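You operate a simulated robot arm through the tools that you are given. There is no shell and no other tool. Be economical: measure what you need, move in short steps, check, and stop when the job is done.

Carry out the task below with a simulated robot arm. There is one attempt and no reset: what you move stays moved.

Task
Dock the vacuum's flat battery by the square mark, fit the one with the green cap, try high, switch off.
Fine: the vacuum is off to begin with.

Only the result counts: the job must be done as asked and must still hold three seconds after the hand-in. Knocking over, shifting, dropping, spilling or breaking anything else fails it. A push-on lid holds only when it is set on centred and level and pressed home; a screw cap is set on level and turned clockwise until tight.

Robot
A 7-joint arm with a two-finger parallel gripper, fixed in place. Base frame: the origin is at the foot of the arm, x ahead of it, y to its left, z up; the work surface is at about z = 0. Lengths are in m, angles in degrees, forces in N, time in s.
With the tool pointing down near the work surface it reaches from about 0.22 to 0.58 m from the base axis. Its first joint turns from -66.0 to 66.0 degrees. Payload 2.5 kg.
The TCP is the grasp point between the finger pads, 0.023 m short of the fingertips. In the tool frame z runs along the fingers and y along their closing line. The gripper opens to 0.094 m. The fingers are 0.038 m wide and 0.01 m thick; the gripper's body (0.054 by 0.096 m) begins 0.039 m behind the TCP.
Orientation is told as [roll, pitch, yaw] about the base's x, y, z axes, in that order, counted from this pose: with the fingers straight down and closing along the base's y, the tool's x points along the base's -x, its y along +y and its z along -z.

Tools
- The arm moves only by the tool nudge_tool. Its argument "deltas" is a list of rows, each a list of 7 numbers: the shift along the tool's x, y, z in m, then the turn, a rotation vector about the tool's x, y, z in degrees, then the opening, from 0 (shut) to 1 (fully open). In form: [[tx, ty, tz, rx, ry, rz, hand], ...]. A call has 1 to 8 rows; each row shifts and turns the commanded pose from where the row before left it, along the tool's axes as they then stand. Each row takes 0.2 s and may step no farther than 0.05 m and 8.6 degrees from the row before; otherwise, or with a gripper value out of range, the whole call is refused. A pose out of reach is approached as far as the arm can. The call stops where the force on the tool passes 40 N (or 10 N more than at its start, if that is more) or the arm is blocked; 0.2 s more then pass. Each finger travels about 0.108 m/s and halts on what it meets, pressing with about 27 N; the grip force reading is that of the motor and also rises with nothing between the fingers. The clock runs only during rows and for 0.2 s after the last one: add rows that do not move to give the fingers time. The reply holds the time, the measured pose of the TCP, the force on the tool along the base axes, the opening and the grip force, in the units named above and with some noise, with the torque about the TCP (base axes, N m) and any sound that the robot's microphone picked up, and new pictures: "show" is both (left out), scene, wrist or none.
- Cameras (640 x 400 px; columns grow to the right, rows downward): "scene" is fixed at [0.1284, -0.4123, 0.5487]; the picture's right is [0.76, -0.66, 0.00], its down [-0.35, -0.40, -0.85] and it looks along [0.55, 0.64, -0.53] (base axes); focal length 247 px, centre (320, 200). "wrist" rides on the gripper at [0.086, 0.016, -0.075] in the tool frame; the picture's right is [-0.18, 0.98, 0.00], its down [-0.58, -0.11, -0.81] and it looks along [-0.79, -0.15, 0.59] (tool axes); focal length 243 px, centre (320, 200). There is no depth. A picture from a camera that has moved, and an enlarged one, comes with that camera's place and axes in the base frame and with its lens.
- enlarge(camera, box): a new picture of the part [left, top, right, bottom] of that camera's present view, enlarged. No time passes.
- finish_job(): hands the job in; it is judged then, once.

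Work in short steps. Places have to be worked out from the pictures, the camera data and where the tool is seen: move nearer, look again, correct. Check each grasp and each placing, and mend what went wrong. You have 120 turns and 200 pictures in all, those below and enlarged ones among them. Open the gripper and draw the arm clear of the work before you hand the job in, unless the task says otherwise; then end with one line.

The tools are called after "Emit:" as name(argument=value, ...) on one line, values as JSON. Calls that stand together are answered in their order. nudge_tool: Moves the arm, as the interface text tells. Its arguments: {"type":"object","properties":{"deltas":{"type":"array","items":{"type":"array","items":{"type":"number"}}},"show":{"type":"string","enum":["both","scene","wrist","none"]}},"required":["deltas"]} The other tools are called the same way: enlarge (camera, box) takes an enlarged picture of a part of a camera's view; finish_job () hands the job in.

At the start:

```text
time: 0.0
eef_pos: [0.3811, 0.1929, 0.4432]
orientation: [0.1, 0.0, 0.0]
force: [-0.4, -0.2, -0.4]
moment: [-0.04, 0.01, -0.01]
grip_width: 0.0939
gripper_force: 0.2
```

scene: 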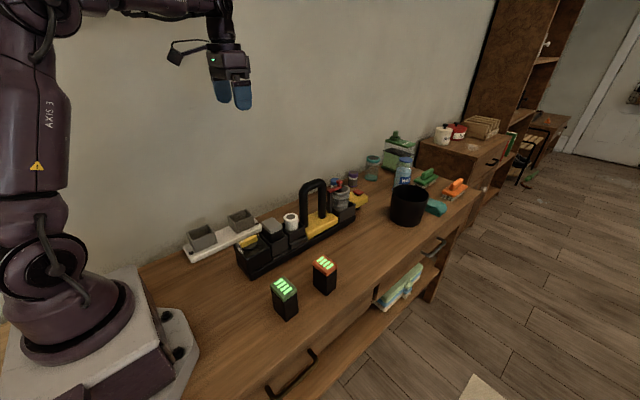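
wrist: 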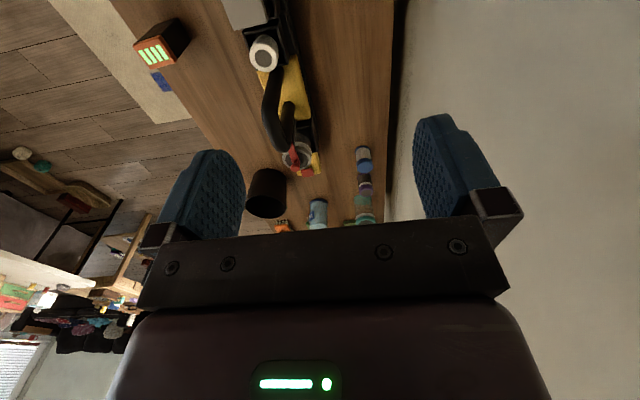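

I'll look closer at the vacuum, the dock and the batteries in the scene view.

Emit:
enlarge(camera="scene", box=[170, 170, 370, 295])

Emit:
enlarge(camera="scene", box=[180, 200, 280, 262])

Emit:
enlarge(camera="scene", box=[230, 170, 380, 264])

```text
3.20 times, centred on (270, 232) of scene
camera zoom: at [0.1284, -0.4123, 0.5487], right [0.76, -0.66, 0.0], down [-0.35, -0.4, -0.85], along [0.55, 0.64, -0.53], focal length 792 px, centre (480, 96)
```

zoom: 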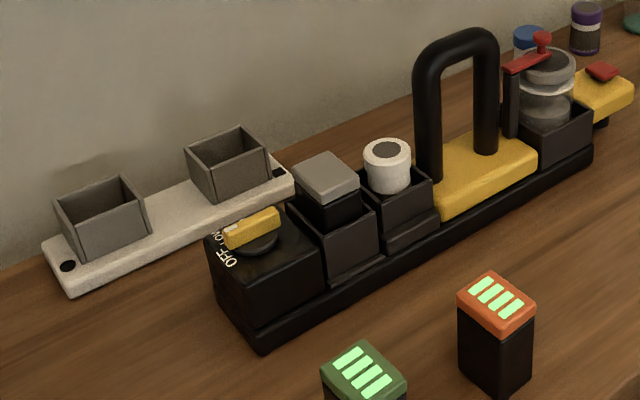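

```text
6.40 times, centred on (230, 231) of scene
camera zoom: at [0.1284, -0.4123, 0.5487], right [0.76, -0.66, 0.0], down [-0.35, -0.4, -0.85], along [0.55, 0.64, -0.53], focal length 1583 px, centre (896, 2)
```

zoom: 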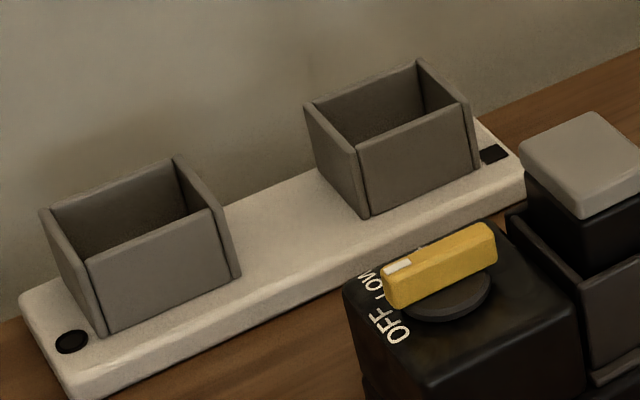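

```text
4.26 times, centred on (305, 217) of scene
camera zoom: at [0.1284, -0.4123, 0.5487], right [0.76, -0.66, 0.0], down [-0.35, -0.4, -0.85], along [0.55, 0.64, -0.53], focal length 1053 px, centre (384, 128)
```

zoom: 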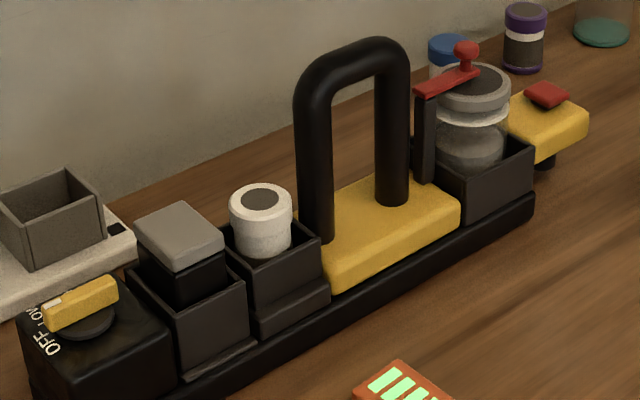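

Estimates so far: green battery near (0.31, -0.07), vacuum along x at y≈0.13, dock at y≈0.24. I'll move back and tilt the hand so the wrist camera looks down on the vacuum and dock.

Emit:
nudge_tool(deltas=[[0.04, -0.01, 0.02, 0, 0, 0, 1], [0.04, -0.01, 0.02, 0, 0, 0, 1], [0.04, 0, 0.02, 0, 0, 0, 1], [0, 0, 0, 0, 8.5, 0, 1], [0, 0, 0, 0, 8.5, 0, 1], [0, 0, 0, 0, 8.5, 0, 1], [0, 0, 0, 0, 8.5, 0, 1], [0, 0, 0, 0, 0, 0, 1]])

```text
time: 1.8
eef_pos: [0.2618, 0.1729, 0.3841]
orientation: [0.1, 34.0, 0.0]
force: [0.6, 0.4, -0.1]
moment: [-0.01, 0.02, 0.02]
grip_width: 0.0939
gripper_force: 0.0
camera wrist: at [0.2314, 0.1882, 0.4945], right [0.15, 0.98, -0.1], down [0.93, -0.11, 0.34], along [0.32, -0.15, -0.93], focal length 243 px, centre (320, 200)
```

scene: 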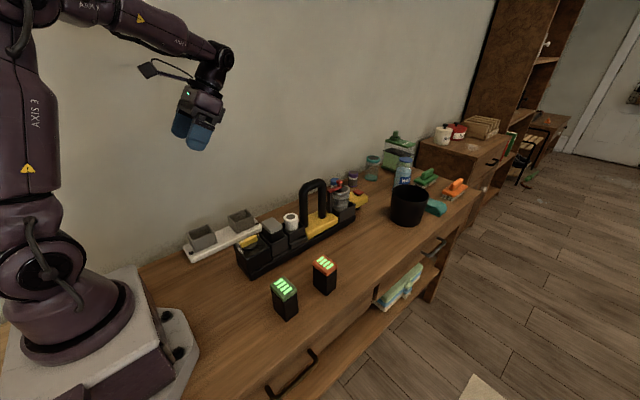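
wrist: 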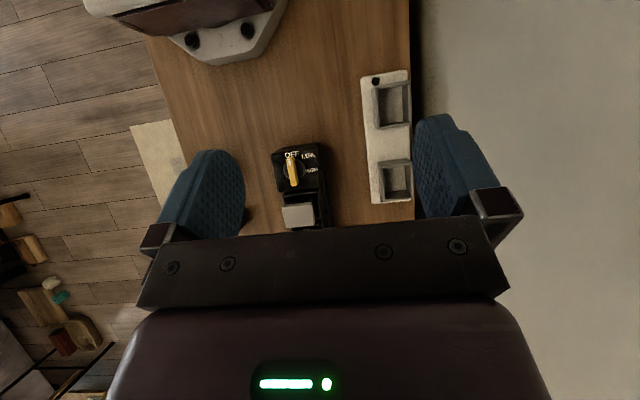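

Good overhead view; zooming on it for measurement and the dial markings.

Emit:
enlarge(camera="wrist", box=[260, 130, 356, 235])

Emit:
enlarge(camera="wrist", box=[250, 60, 430, 235])

```text
3.81 times, centred on (308, 182) of wrist
camera zoom: at [0.2314, 0.1882, 0.4945], right [0.15, 0.98, -0.1], down [0.93, -0.11, 0.34], along [0.32, -0.15, -0.93], focal length 924 px, centre (366, 267)
```

zoom: 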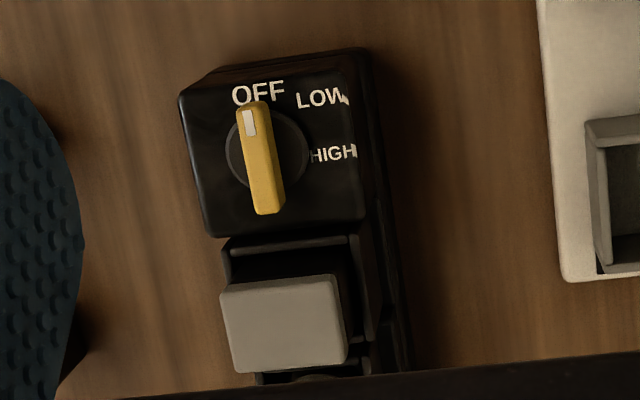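

```text
2.29 times, centred on (340, 148) of wrist
camera zoom: at [0.2314, 0.1882, 0.4945], right [0.15, 0.98, -0.1], down [0.93, -0.11, 0.34], along [0.32, -0.15, -0.93], focal length 555 px, centre (274, 320)
```

zoom: 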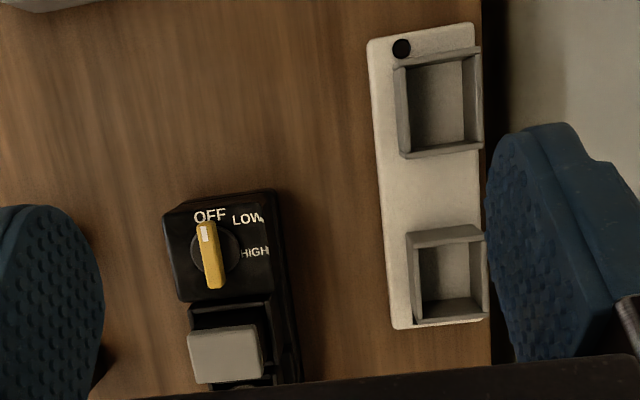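

Dial: OFF faces -x, HIGH is 90° clockwise from it. Triangulated: knob (0.308, 0.090, 0.105), flat (grey) battery top (0.381, 0.088, 0.123), square-mark bay centre (0.359, 0.260), rim z≈0.071, with the wall at y≈0.31. Now I'll view the charged batteries and vacuum from the front side.

Emit:
nudge_tool(deltas=[[-0.016, -0.045, -0.011, 0, 0, 0, 1], [-0.016, -0.045, -0.011, 0, 0, 0, 1], [-0.016, -0.045, -0.011, 0, 0, 0, 1], [0, 0, 0, 0, 0, 0, 1]], show="wrist")

Emit:
enlarge(camera="wrist", box=[250, 80, 430, 230])

Emit:
enlarge(camera="scene", box=[255, 240, 355, 330])

```text
time: 2.8
eef_pos: [0.3185, 0.039, 0.3843]
orientation: [0.0, 34.0, 0.1]
force: [-0.1, 0.2, -0.3]
moment: [-0.01, 0.03, -0.01]
grip_width: 0.0941
gripper_force: 0.0
camera wrist: at [0.2882, 0.0541, 0.4954], right [0.15, 0.98, -0.1], down [0.93, -0.11, 0.34], along [0.33, -0.15, -0.93], focal length 243 px, centre (320, 200)
```

wrist: 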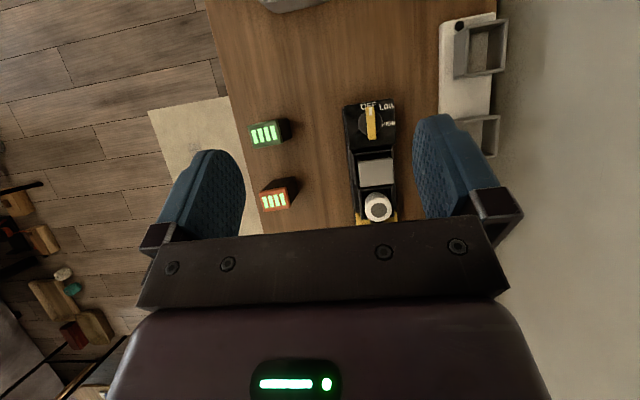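

```text
2.67 times, centred on (340, 155) of wrist
camera zoom: at [0.2882, 0.0541, 0.4954], right [0.15, 0.98, -0.1], down [0.93, -0.11, 0.34], along [0.33, -0.15, -0.93], focal length 647 px, centre (267, 320)
```

zoom: 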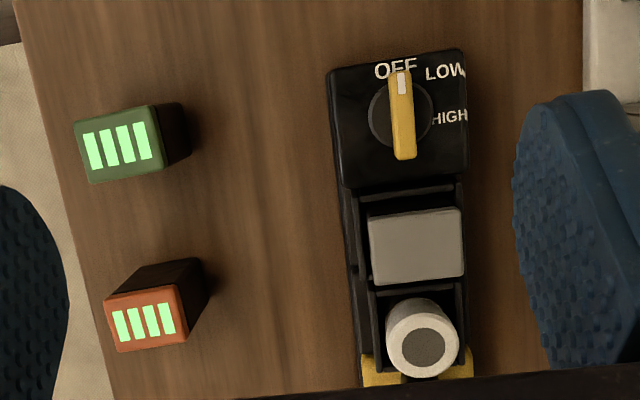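

```text
4.44 times, centred on (305, 285) of scene
camera zoom: at [0.1284, -0.4123, 0.5487], right [0.76, -0.66, 0.0], down [-0.35, -0.4, -0.85], along [0.55, 0.64, -0.53], focal length 1100 px, centre (387, -178)
```

zoom: 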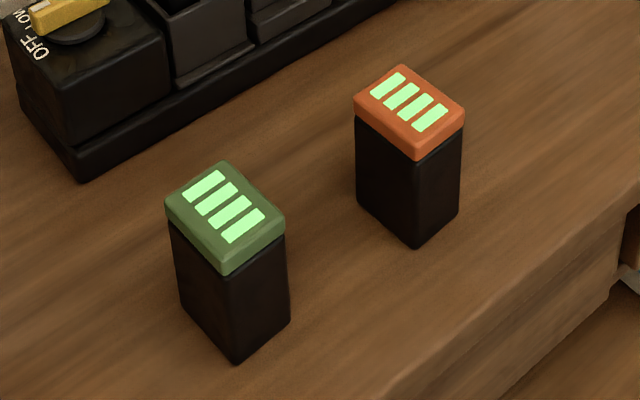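

Green battery top at about (0.304, -0.086, 0.092), so batteries are ~0.092 tall; the grey cap centre is ≈(0.383, 0.088), about 0.050 (y) by 0.042 (x). I'll straighten the hand and hover over the grey battery.

Emit:
nudge_tool(deltas=[[0, 0, 0, 0, -8.5, 0, 1], [0, 0, 0, 0, -8.5, 0, 1], [0, 0, 0, 0, -8.5, 0, 1], [0, 0, 0, 0, -8.5, 0, 1], [-0.033, 0.025, 0.035, 0, 0, 0, 1], [-0.032, 0.024, 0.035, 0, 0, 0, 1], [0, 0, 0.045, 0, 0, 1.5, 1], [0, 0, 0.04, 0, 0, 0, 1]])

Emit:
enlarge(camera="scene", box=[220, 150, 340, 270])

```text
refused: row 5 steps farther than a row can; nothing moved
```

```text
3.33 times, centred on (280, 210) of scene
camera zoom: at [0.1284, -0.4123, 0.5487], right [0.76, -0.66, 0.0], down [-0.35, -0.4, -0.85], along [0.55, 0.64, -0.53], focal length 825 px, centre (453, 167)
```

zoom: 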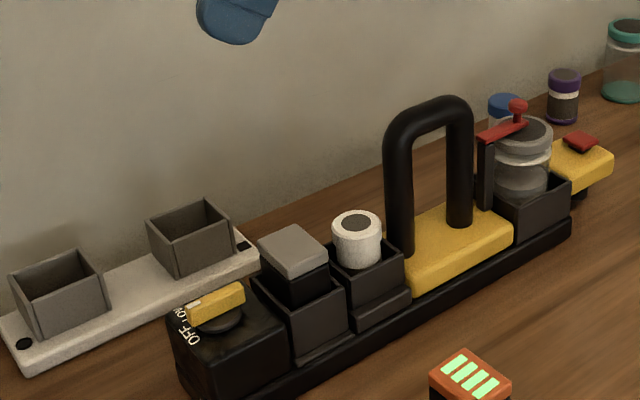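

Row limit counts the diagonal; I'll redo with smaller steps. The bay rim looks to be at about z≈0.095, so I'll grip the cap with TCP near 0.12.

Emit:
nudge_tool(deltas=[[0, 0, 0, 0, -8.5, 0, 1], [0, 0, 0, 0, -8.5, 0, 1], [0, 0, 0, 0, -8.5, 0, 1], [0, 0, 0, 0, -8.5, 0, 1], [-0.033, 0.025, 0.02, 0, 0, 0, 1], [-0.032, 0.024, 0.02, 0, 0, 0, 1], [0, 0, 0.045, 0, 0, 1.5, 1], [0, 0, 0.045, 0, 0, 0, 1]])

Emit:
nudge_tool(deltas=[[0, 0, 0.04, 0, 0, 0, 1], [0, 0, 0.04, 0, 0, 0, 1], [0, 0, 0, 0, 0, 0, 1]])

```text
time: 4.6
eef_pos: [0.3854, 0.0898, 0.2532]
orientation: [0.0, 0.0, -1.6]
force: [0.0, -1.0, 0.1]
moment: [-0.03, 0.01, 0.02]
grip_width: 0.0942
gripper_force: 0.1
camera wrist: at [0.2992, 0.1073, 0.3283], right [0.21, 0.98, 0.0], down [0.58, -0.12, 0.81], along [0.79, -0.17, -0.59], focal length 243 px, centre (320, 200)
```

scene: 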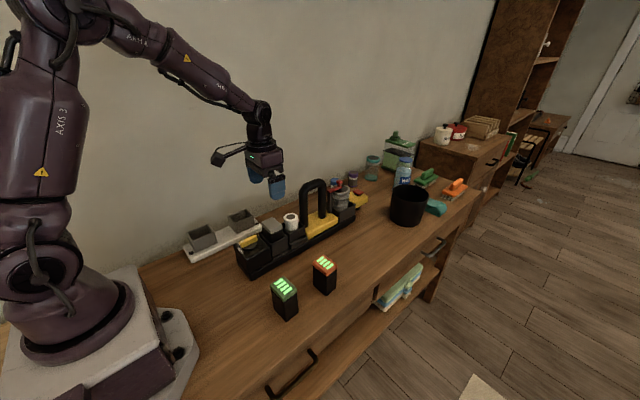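
wrist: 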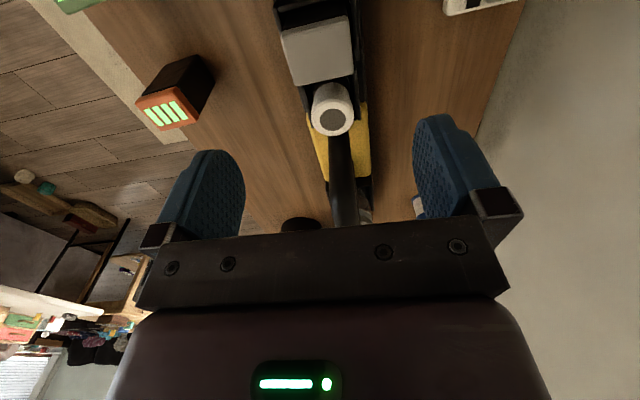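

```text
time: 5.4
eef_pos: [0.3858, 0.0865, 0.1746]
orientation: [0.0, 0.0, -1.5]
force: [0.1, 1.0, 0.2]
moment: [0.0, -0.02, -0.03]
grip_width: 0.094
gripper_force: 0.1
camera wrist: at [0.2996, 0.1038, 0.2497], right [0.21, 0.98, 0.0], down [0.58, -0.12, 0.81], along [0.79, -0.17, -0.59], focal length 243 px, centre (320, 200)
```

scene: 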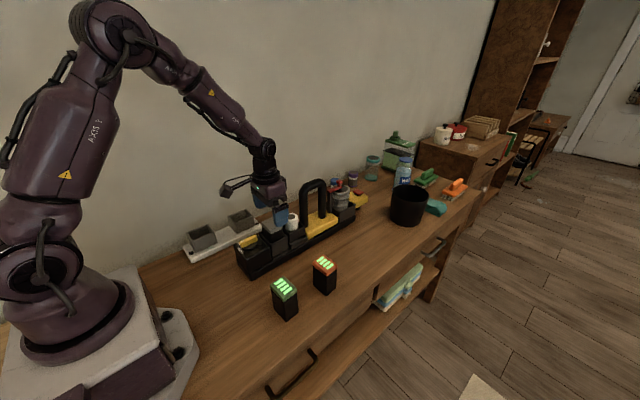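
wrist: 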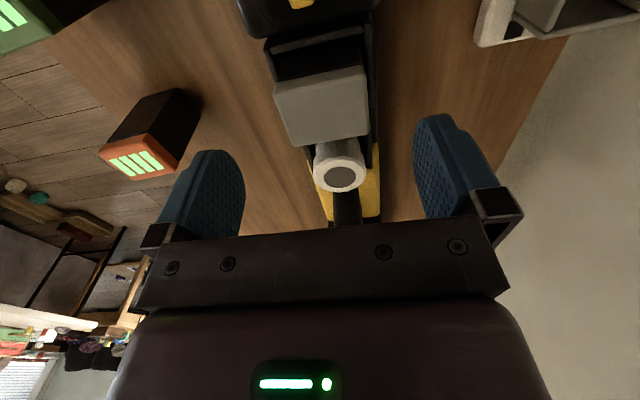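

Emit:
enlarge(camera="wrist", box=[240, 20, 400, 200])

Emit:
enlarge(camera="scene", box=[220, 170, 320, 270])

```text
2.22 times, centred on (320, 110) of wrist
camera zoom: at [0.2996, 0.1038, 0.2497], right [0.21, 0.98, 0.0], down [0.58, -0.12, 0.81], along [0.79, -0.17, -0.59], focal length 539 px, centre (320, 400)
```

zoom: 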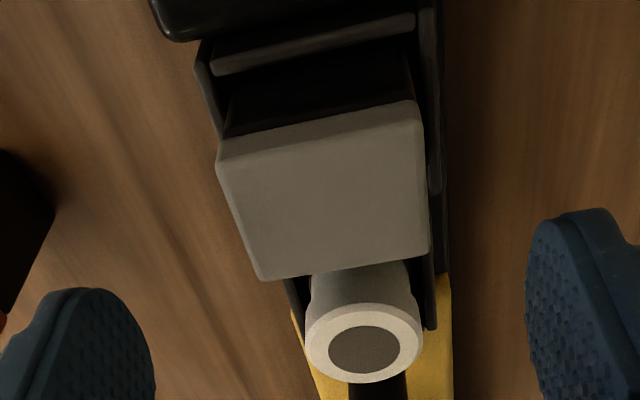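

```text
4.00 times, centred on (270, 220) of scene
camera zoom: at [0.1284, -0.4122, 0.5487], right [0.76, -0.66, 0.0], down [-0.35, -0.4, -0.85], along [0.55, 0.64, -0.53], focal length 990 px, centre (520, 120)
```

zoom: 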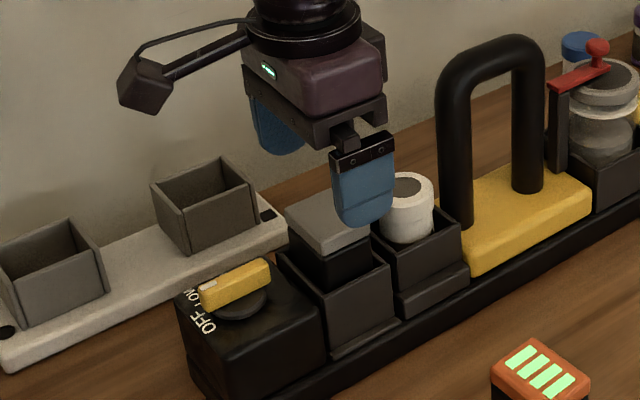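

Cap centre confirmed at ≈(0.383, 0.088), yaw ≈ -2°. Descending to z≈0.12 and closing.

Emit:
nudge_tool(deltas=[[0.002, 0.001, 0.03, 0, 0, 0.5, 1], [0, 0, 0.024, 0, 0, 0, 1], [0, 0, 0, 0, 0, 0, 0.4], [0, 0, 0, 0, 0, 0, 0.3], [0, 0, 0, 0, 0, 0, 0.3]])

Emit:
enlarge(camera="scene", box=[220, 170, 320, 270])

```text
time: 6.6
eef_pos: [0.3838, 0.0889, 0.1199]
orientation: [0.0, 0.1, -2.2]
force: [0.3, 1.3, 0.0]
moment: [0.13, -0.07, 0.03]
grip_width: 0.0518
gripper_force: 27.2
camera wrist: at [0.2969, 0.1055, 0.1961], right [0.22, 0.98, 0.0], down [0.58, -0.13, 0.81], along [0.79, -0.18, -0.59], focal length 243 px, centre (320, 200)
```

scene: 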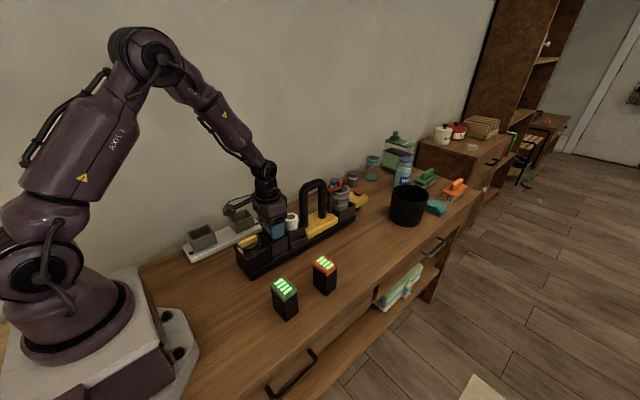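
wrist: 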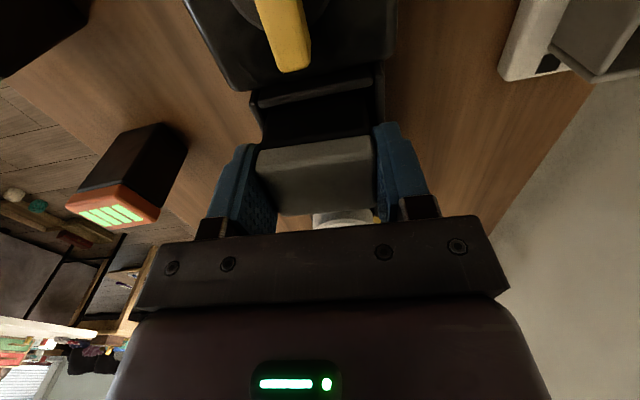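

```text
4.00 times, centred on (270, 220) of scene
camera zoom: at [0.1284, -0.4123, 0.5487], right [0.76, -0.66, 0.0], down [-0.35, -0.4, -0.85], along [0.55, 0.64, -0.53], focal length 990 px, centre (520, 120)
```

zoom: 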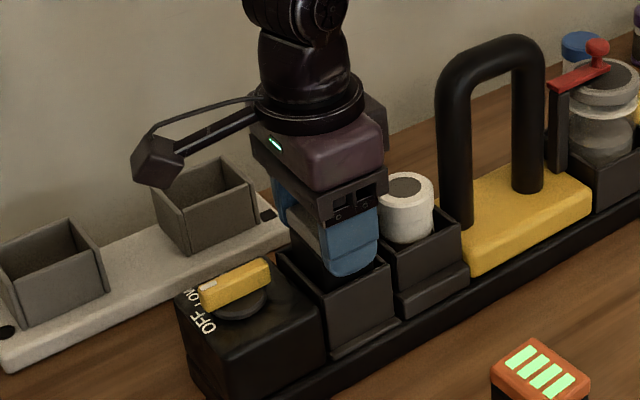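

Gripped at 0.052 width. Lifting straight up in steps.

Emit:
nudge_tool(deltas=[[0, 0, -0.01, 0, 0, 0, 0.3], [0, 0, -0.02, 0, 0, 0, 0.3], [0, 0, -0.03, 0, 0, 0, 0.3], [0, 0, -0.04, 0, 0, 0, 0.3], [0, 0, -0.02, 0, 0, 0, 0.3]])

Emit:
enlarge(camera="scene", box=[200, 150, 320, 270])

```text
time: 7.8
eef_pos: [0.3831, 0.0891, 0.2421]
orientation: [0.0, 0.0, -2.0]
force: [0.1, 0.0, -2.6]
moment: [0.04, -0.04, 0.02]
grip_width: 0.052
gripper_force: 26.8
camera wrist: at [0.296, 0.1061, 0.3167], right [0.22, 0.98, 0.0], down [0.58, -0.13, 0.81], along [0.79, -0.18, -0.59], focal length 243 px, centre (320, 200)
```

scene: 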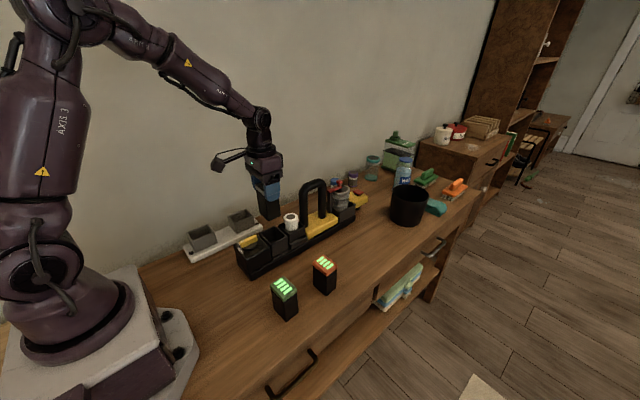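
wrist: 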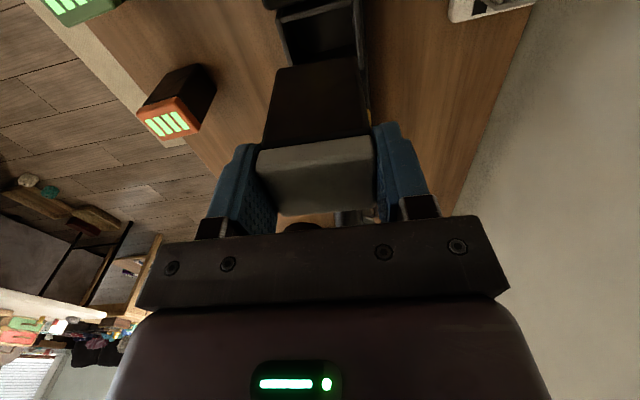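

```text
3.33 times, centred on (260, 210) of scene
camera zoom: at [0.1284, -0.4122, 0.5487], right [0.76, -0.66, 0.0], down [-0.35, -0.4, -0.85], along [0.55, 0.64, -0.53], focal length 825 px, centre (520, 167)
```

zoom: 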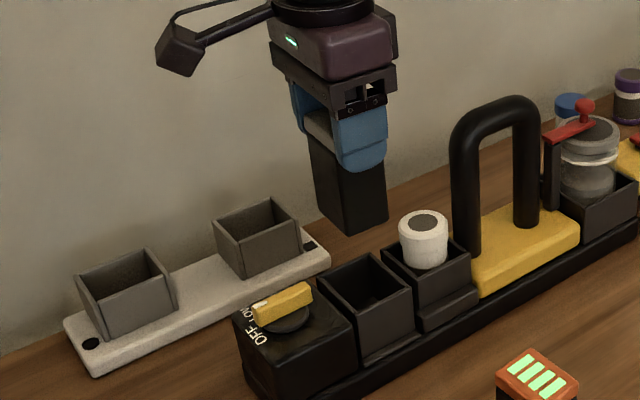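

Battery is out cleanly, the vacuum did not move. The wall leaves too little room for a y-closing hand over the dock bay, so I'll set the battery down on free table at about (0.47, -0.015) and regrip it along x.

Emit:
nudge_tool(deltas=[[0, -0.035, 0, 0, 0, -2, 0.3], [0, -0.035, 0, 0, 0, 0, 0.3], [0, -0.034, 0, 0, 0, 0, 0.3], [-0.044, 0, 0, 0, 0, 0, 0.3], [-0.043, 0, 0, 0, 0, 0, 0.3], [0, 0, 0.04, 0, 0, 0, 0.3], [0, 0, 0.04, 0, 0, 0, 0.3], [0, 0, 0, 0, 0, 0, 0.3]])

```text
time: 9.6
eef_pos: [0.4652, -0.0175, 0.1628]
orientation: [0.1, 0.0, 0.1]
force: [0.4, 0.9, -3.0]
moment: [0.02, 0.04, 0.02]
grip_width: 0.052
gripper_force: 27.4
camera wrist: at [0.3794, -0.0029, 0.2376], right [0.18, 0.98, 0.0], down [0.58, -0.11, 0.81], along [0.79, -0.15, -0.59], focal length 243 px, centre (320, 200)
```

scene: 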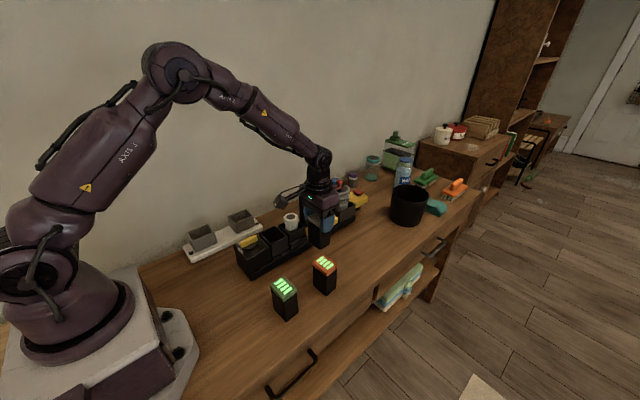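
wrist: 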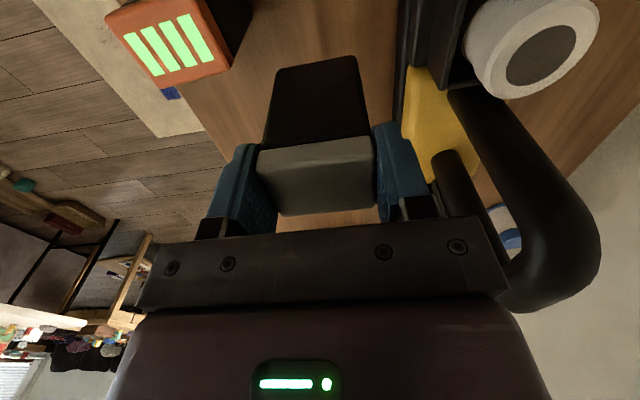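

Clear spot beneath. Lowering to contact in small steps.

Emit:
nudge_tool(deltas=[[0, 0, 0.04, 0, 0, 0, 0.3], [0, 0, 0.025, 0, 0, 0, 0.3], [0, 0, 0.005, 0, 0, 0, 0.3], [0, 0, 0.003, 0, 0, 0, 0.3], [0, 0, 0, 0, 0, 0, 0.3]], show="scene")

```text
time: 10.8
eef_pos: [0.4698, -0.018, 0.0878]
orientation: [0.0, 0.1, -0.1]
force: [-0.2, -0.3, -3.3]
moment: [0.02, 0.0, 0.0]
grip_width: 0.0518
gripper_force: 27.0
```

scene: 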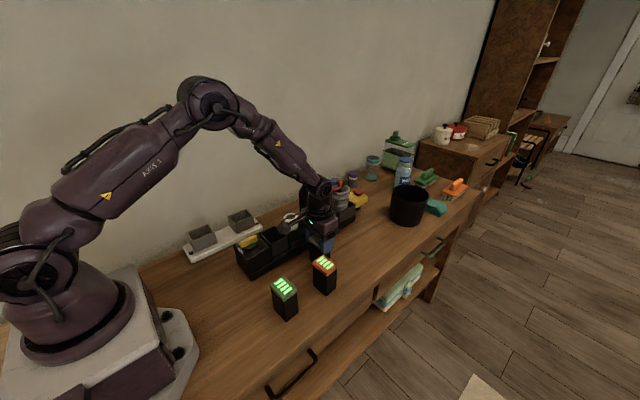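

No contact yet; continuing down by 2 mm at a time.

Emit:
nudge_tool(deltas=[[0, 0, 0.002, 0, 0, 0, 0.3], [0, 0, 0.002, 0, 0, 0, 0.3], [0, 0, 0, 0, 0, 0, 0.3]], show="none")

```text
time: 11.6
eef_pos: [0.4687, -0.0164, 0.0844]
orientation: [0.1, -0.2, 0.0]
force: [-4.6, -1.2, 21.5]
moment: [0.06, 0.06, 0.01]
grip_width: 0.0516
gripper_force: 27.3
```

Table contact at z≈0.085. Easing up slightly, opening a little and lifting off.

Emit:
nudge_tool(deltas=[[0, 0, -0.001, 0, 0, 0, 0.3], [0, 0, 0, 0, 0, 0, 0.75], [0, 0, 0, 0, 0, 0, 0.75], [0, 0, -0.03, 0, 0, 0, 0.75], [0, 0, -0.04, 0, 0, 0, 0.75], [0, 0, -0.045, 0, 0, 0, 0.75], [0, 0, -0.045, 0, 0, 0, 1]])

```text
time: 13.2
eef_pos: [0.468, -0.0179, 0.2449]
orientation: [-0.1, -0.1, 0.0]
force: [0.0, -0.1, 0.3]
moment: [0.0, 0.0, 0.01]
grip_width: 0.0939
gripper_force: 0.0
camera wrist: at [0.3819, -0.003, 0.32], right [0.18, 0.98, 0.0], down [0.58, -0.11, 0.81], along [0.79, -0.15, -0.59], focal length 243 px, centre (320, 200)
```

scene: 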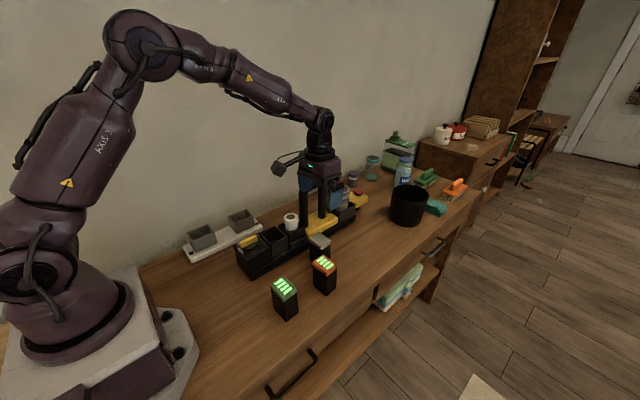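
wrist: 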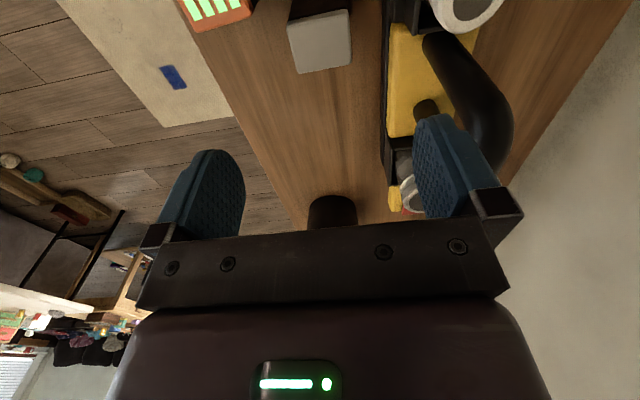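

Grey battery stands at (0.468, -0.017). Rotating the hand +90° in yaw.

Emit:
nudge_tool(deltas=[[0, 0, 0, 0, 0, -8.5, 1], [0, 0, 0, 0, 0, -8.5, 1], [0, 0, 0, 0, 0, -8.5, 1], [0, 0, 0, 0, 0, -8.5, 1], [0, 0, 0, 0, 0, -8.5, 1], [0, 0, 0, 0, 0, -8.5, 1], [0, 0, 0, 0, 0, -8.5, 1], [0, 0, 0, 0, 0, -8.5, 1]], show="none")

Emit:
nudge_tool(deltas=[[0, 0, 0, 0, 0, -8.5, 1], [0, 0, 0, 0, 0, -8.5, 1], [0, 0, 0, 0, 0, -5, 1], [0, 0, 0, 0, 0, 0, 1]])

```text
time: 15.0
eef_pos: [0.4686, -0.0162, 0.2459]
orientation: [0.0, 0.0, 68.2]
force: [-0.6, 1.0, 0.2]
moment: [0.02, -0.01, 0.0]
grip_width: 0.0939
gripper_force: 0.0
```

```text
time: 16.0
eef_pos: [0.4683, -0.015, 0.2442]
orientation: [0.0, 0.0, 90.2]
force: [-0.5, 0.0, -0.4]
moment: [0.01, -0.01, -0.01]
grip_width: 0.0941
gripper_force: 0.1
camera wrist: at [0.4517, -0.1045, 0.319], right [-0.98, 0.18, 0.0], down [0.11, 0.58, 0.81], along [0.15, 0.79, -0.59], focal length 243 px, centre (320, 200)
```

scene: 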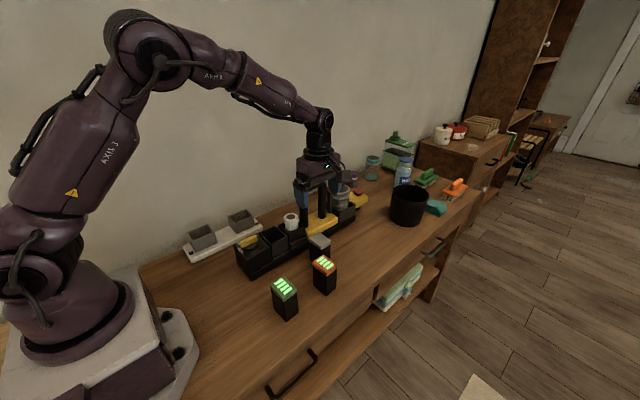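
wrist: 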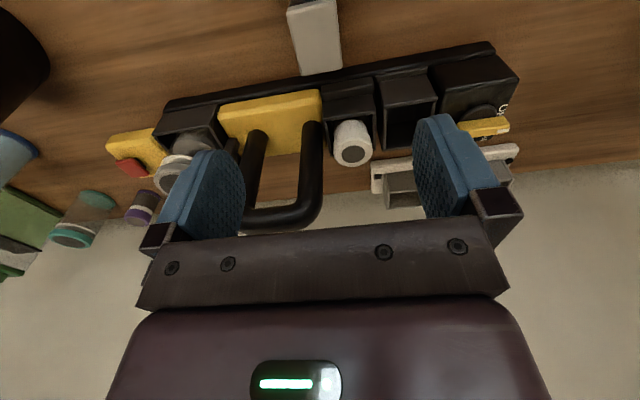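

Aligned over the battery. Descending to z≈0.082 and gripping along x.

Emit:
nudge_tool(deltas=[[0.001, 0, 0.045, 0, 0, 0, 1], [0, 0, 0.045, 0, 0, 0, 1], [0, 0, 0.045, 0, 0, 0, 1], [0, 0, 0.027, 0, 0, 0, 1], [0, 0, 0, 0, 0, 0, 1], [0, 0, 0, 0, 0, 0, 0.3], [0, 0, 0, 0, 0, 0, 0.2], [0, 0, 0, 0, 0, 0, 0.2]])

```text
time: 17.8
eef_pos: [0.4695, -0.0178, 0.0812]
orientation: [0.0, -0.1, 89.9]
force: [1.0, -0.1, 0.1]
moment: [0.03, 0.03, -0.02]
grip_width: 0.0398
gripper_force: 27.5
camera wrist: at [0.4531, -0.107, 0.1573], right [-0.98, 0.18, 0.0], down [0.11, 0.58, 0.81], along [0.15, 0.79, -0.59], focal length 243 px, centre (320, 200)
```

scene: 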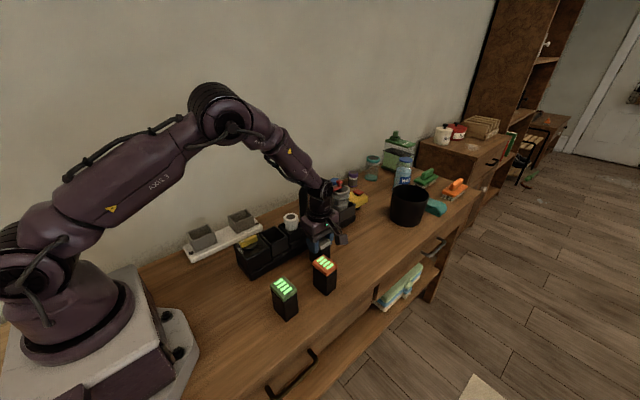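
wrist: 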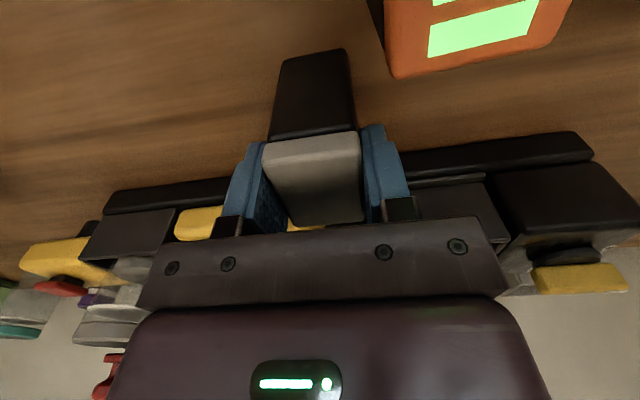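

Held at 0.040 width. Lifting, then moving -x before crossing over the vacuum's low end.

Emit:
nudge_tool(deltas=[[0, 0, -0.03, 0, 0, 0, 0.2], [0, 0, -0.045, 0, 0, 0, 0.2], [0, 0, -0.045, 0, 0, 0, 0.2], [0, 0, -0.045, 0, 0, 0, 0.2], [0, 0.04, 0, 0, 0, 0, 0.2], [0, 0.04, 0, 0, 0, 0, 0.2], [0, 0.03, 0, 0, 0, 0, 0.2], [0, 0, 0, 0, 0, 0, 0.2]], show="none")

Emit:
nudge_tool(deltas=[[-0.045, 0, 0, 0, 0, 0, 0.2], [-0.045, 0, 0, 0, 0, 0, 0.2], [-0.045, 0, 0, 0, 0, 0, 0.2], [-0.045, 0, 0, 0, 0, 0, 0.2], [-0.03, 0, 0, 0, 0, 0, 0.2], [0, 0, 0, 0, 0, 0, 0.2]])

Emit:
enlarge(camera="wrist", box=[240, 0, 440, 220])

Emit:
enlarge(camera="scene", box=[180, 150, 290, 260])

```text
time: 19.6
eef_pos: [0.3585, -0.0185, 0.2472]
orientation: [0.1, -0.1, 89.9]
force: [0.3, -0.6, -3.1]
moment: [-0.02, 0.0, -0.02]
grip_width: 0.0398
gripper_force: 27.0
```

```text
time: 21.0
eef_pos: [0.3562, 0.1942, 0.2485]
orientation: [0.0, 0.1, 89.8]
force: [0.2, -0.1, -2.5]
moment: [0.01, 0.01, 0.02]
grip_width: 0.0398
gripper_force: 27.0
camera wrist: at [0.3396, 0.106, 0.3228], right [-0.98, 0.19, 0.0], down [0.11, 0.58, 0.81], along [0.15, 0.79, -0.59], focal length 243 px, centre (320, 200)
```

scene: 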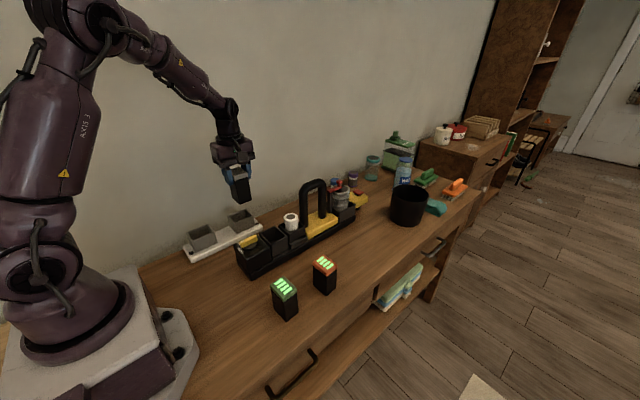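
wrist: 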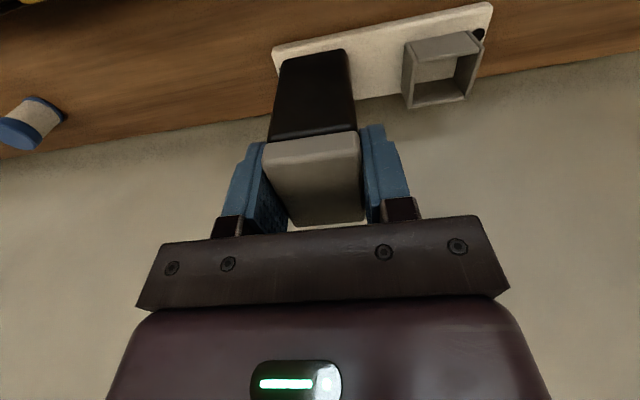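

```text
1.82 times, centred on (340, 110) of wrist
camera zoom: at [0.3396, 0.106, 0.3228], right [-0.98, 0.19, 0.0], down [0.11, 0.58, 0.81], along [0.15, 0.79, -0.59], focal length 441 px, centre (284, 364)
```

zoom: 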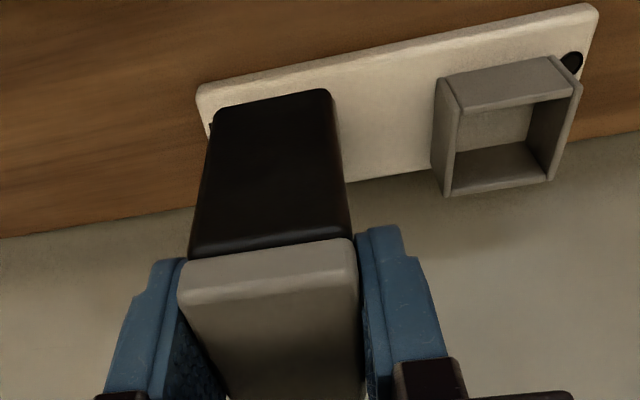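

```text
3.64 times, centred on (235, 205) of scene
camera zoom: at [0.1284, -0.4122, 0.5487], right [0.76, -0.66, 0.0], down [-0.35, -0.4, -0.85], along [0.55, 0.64, -0.53], focal length 900 px, centre (629, 182)
```

zoom: 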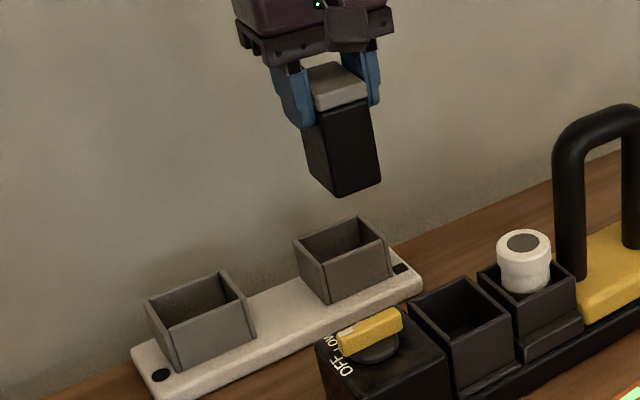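

The bay looks nearly square or even longer along x, so I'll measure its interior before inserting.

Emit:
enlarge(camera="wrist", box=[395, 10, 495, 110])

Emit:
enlarge(camera="scene", box=[185, 205, 265, 265])

```text
4.00 times, centred on (445, 60) of wrist
camera zoom: at [0.3396, 0.106, 0.3228], right [-0.98, 0.19, 0.0], down [0.11, 0.58, 0.81], along [0.15, 0.79, -0.59], focal length 970 px, centre (-180, 760)
```

zoom: 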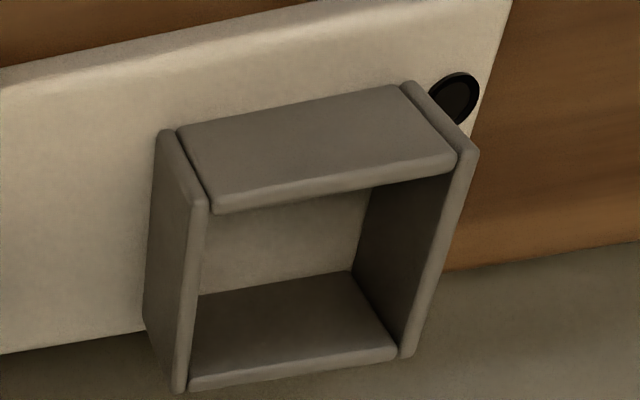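

```text
6.67 times, centred on (225, 235) of scene
camera zoom: at [0.1284, -0.4122, 0.5487], right [0.76, -0.66, 0.0], down [-0.35, -0.4, -0.85], along [0.55, 0.64, -0.53], focal length 1649 px, centre (953, -33)
```

zoom: 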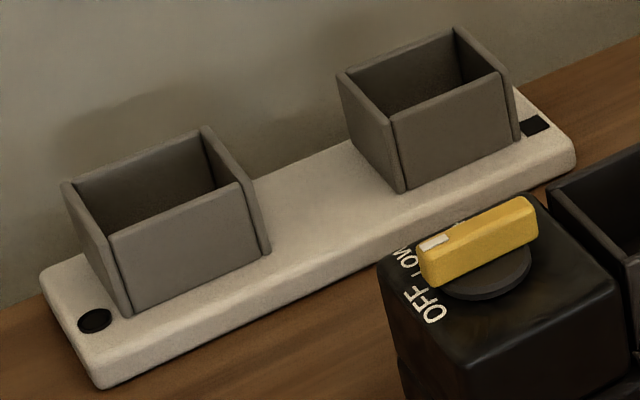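

The bay walls may flare, so I need a steeper view. Moving +y over the dock puts the bays beneath the camera.

Emit:
nudge_tool(deltas=[[-0.032, 0, 0, 0, 0, 0, 0.2], [-0.032, -0.003, 0, 0, 0, 0, 0.2], [0, 0, 0, 0, 0, 0, 0.2]])

Emit:
enlarge(camera="wrist", box=[400, 0, 520, 100])

Emit:
enlarge(camera="wrist", box=[250, 0, 370, 100])

```text
time: 21.8
eef_pos: [0.3601, 0.2594, 0.2462]
orientation: [0.1, 0.0, 89.9]
force: [-0.9, -0.1, -2.4]
moment: [-0.05, 0.02, -0.01]
grip_width: 0.0396
gripper_force: 27.2
camera wrist: at [0.3439, 0.1712, 0.3216], right [-0.98, 0.19, 0.0], down [0.11, 0.58, 0.81], along [0.15, 0.79, -0.59], focal length 243 px, centre (320, 200)
```

scene: 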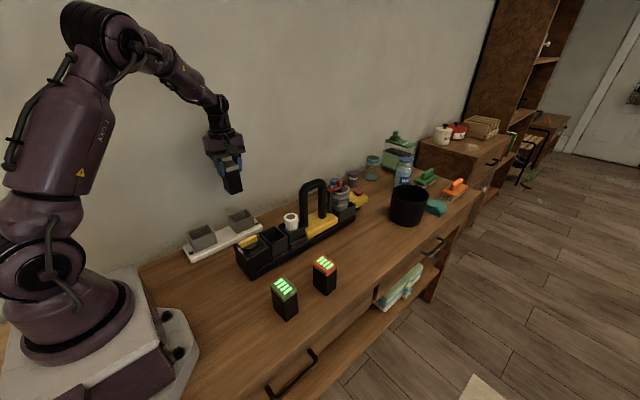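
wrist: 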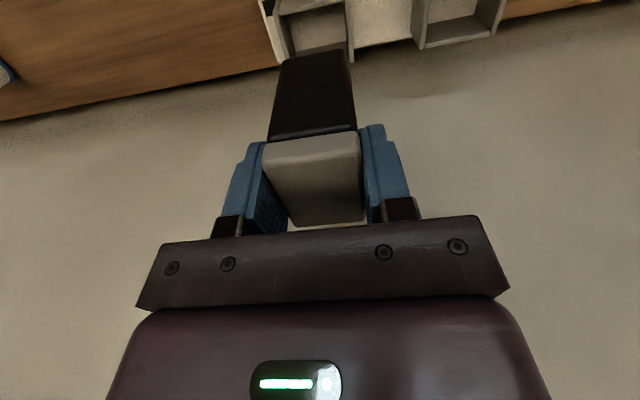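

```text
4.00 times, centred on (460, 50) of wrist
camera zoom: at [0.3439, 0.1712, 0.3216], right [-0.98, 0.19, 0.0], down [0.11, 0.58, 0.81], along [0.15, 0.79, -0.59], focal length 970 px, centre (-240, 800)
```

zoom: 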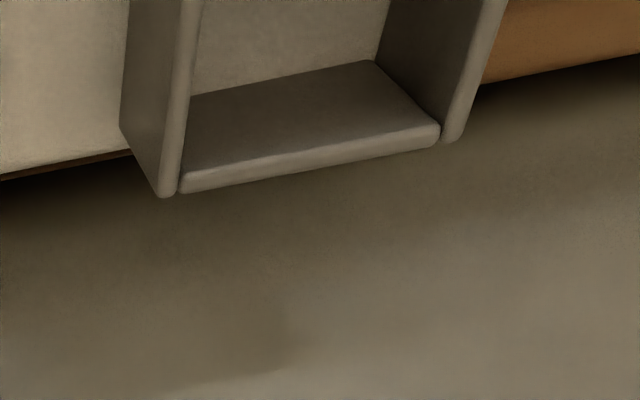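

```text
4.00 times, centred on (310, 50) of wrist
camera zoom: at [0.3439, 0.1712, 0.3216], right [-0.98, 0.19, 0.0], down [0.11, 0.58, 0.81], along [0.15, 0.79, -0.59], focal length 970 px, centre (360, 800)
```

zoom: 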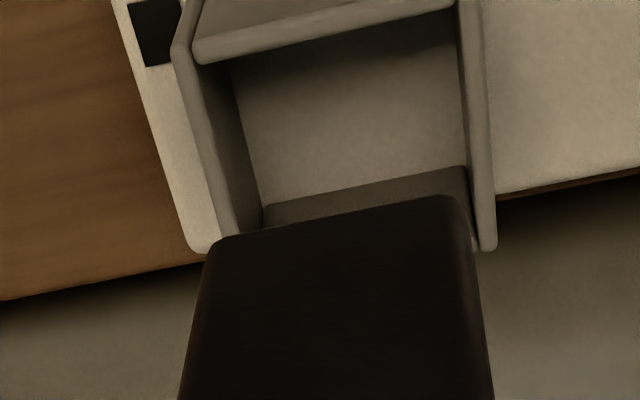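

Now it's clear: the bay interior is ≈0.056 in x (0.337–0.393) by ≈0.048 in y (0.238–0.286), so the battery's long side must lie along x. I need to grip its long dimension with the hand at yaw 90, so I go back, set it down at the same spot and regrip.

Emit:
nudge_tool(deltas=[[0.047, 0, 0, 0, 0, 0, 0.2], [0.047, 0, 0, 0, 0, 0, 0.2], [0.047, 0, 0, 0, 0, 0, 0.2], [0.047, 0, 0, 0, 0, 0, 0.2], [0.047, 0, 0, 0, 0, 0, 0.2], [0.042, 0, 0, 0, 0, 0, 0.2], [0, -0.04, 0, 0, 0, 0, 0.2], [0, -0.04, 0, 0, 0, 0, 0.2]], show="none")

Emit:
nudge_tool(deltas=[[0, -0.03, 0, 0, 0, 0, 0.2], [0, 0, 0.04, 0, 0, 0, 0.2], [0, 0, 0.04, 0, 0, 0, 0.2], [0, 0, 0.04, 0, 0, 0, 0.2], [0, 0, 0.035, 0, 0, 0, 0.2], [0, 0, 0, 0, 0, 0, 0.2]])

```text
time: 23.6
eef_pos: [0.4411, -0.0202, 0.2482]
orientation: [0.0, 0.1, 90.0]
force: [0.6, -0.1, -2.2]
moment: [0.03, -0.01, 0.01]
grip_width: 0.0396
gripper_force: 26.9
```

```text
time: 25.0
eef_pos: [0.4712, -0.0203, 0.0906]
orientation: [0.0, -0.1, 90.0]
force: [-0.3, -1.6, -3.2]
moment: [-0.01, 0.01, -0.03]
grip_width: 0.0395
gripper_force: 26.4
camera wrist: at [0.4556, -0.1088, 0.1669], right [-0.98, 0.18, 0.0], down [0.11, 0.58, 0.81], along [0.15, 0.79, -0.59], focal length 243 px, centre (320, 200)
```

scene: 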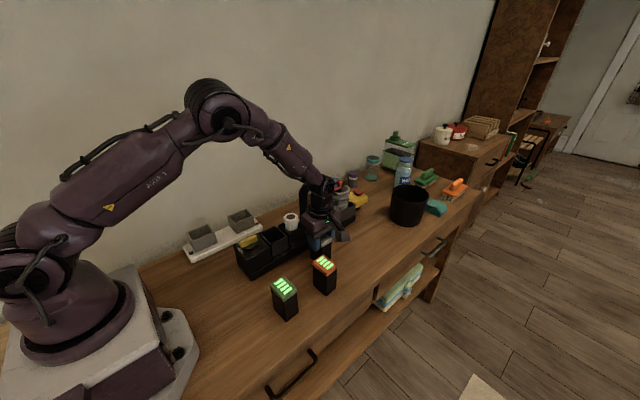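
wrist: 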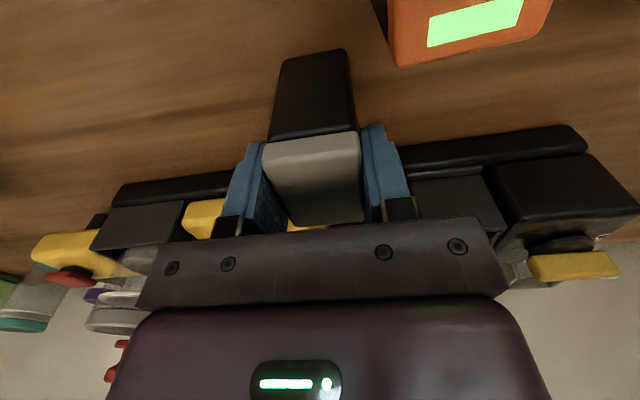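

Lowering the last centimetre to contact.

Emit:
nudge_tool(deltas=[[0, 0, 0.006, 0, 0, 0, 0.2], [0, 0, 0.002, 0, 0, 0, 0.2], [0, 0, 0.002, 0, 0, 0, 0.2], [0, 0, 0, 0, 0, 0, 0.2]], show="none")

```text
time: 26.0
eef_pos: [0.4717, -0.0195, 0.0826]
orientation: [0.1, 0.0, 89.8]
force: [-0.9, -0.2, -1.9]
moment: [-0.05, 0.0, -0.02]
grip_width: 0.04
gripper_force: 27.2
```

Emit:
nudge_tool(deltas=[[0, 0, 0.0015, 0, 0, 0, 0.2], [0, 0, 0.0015, 0, 0, 0, 0.2], [0, 0, 0, 0, 0, 0, 0.2]], show="none")

```text
time: 26.8
eef_pos: [0.473, -0.0196, 0.0802]
orientation: [-0.3, 0.2, 89.9]
force: [0.4, -0.4, 21.3]
moment: [-0.05, 0.46, 0.0]
grip_width: 0.0398
gripper_force: 27.3
```

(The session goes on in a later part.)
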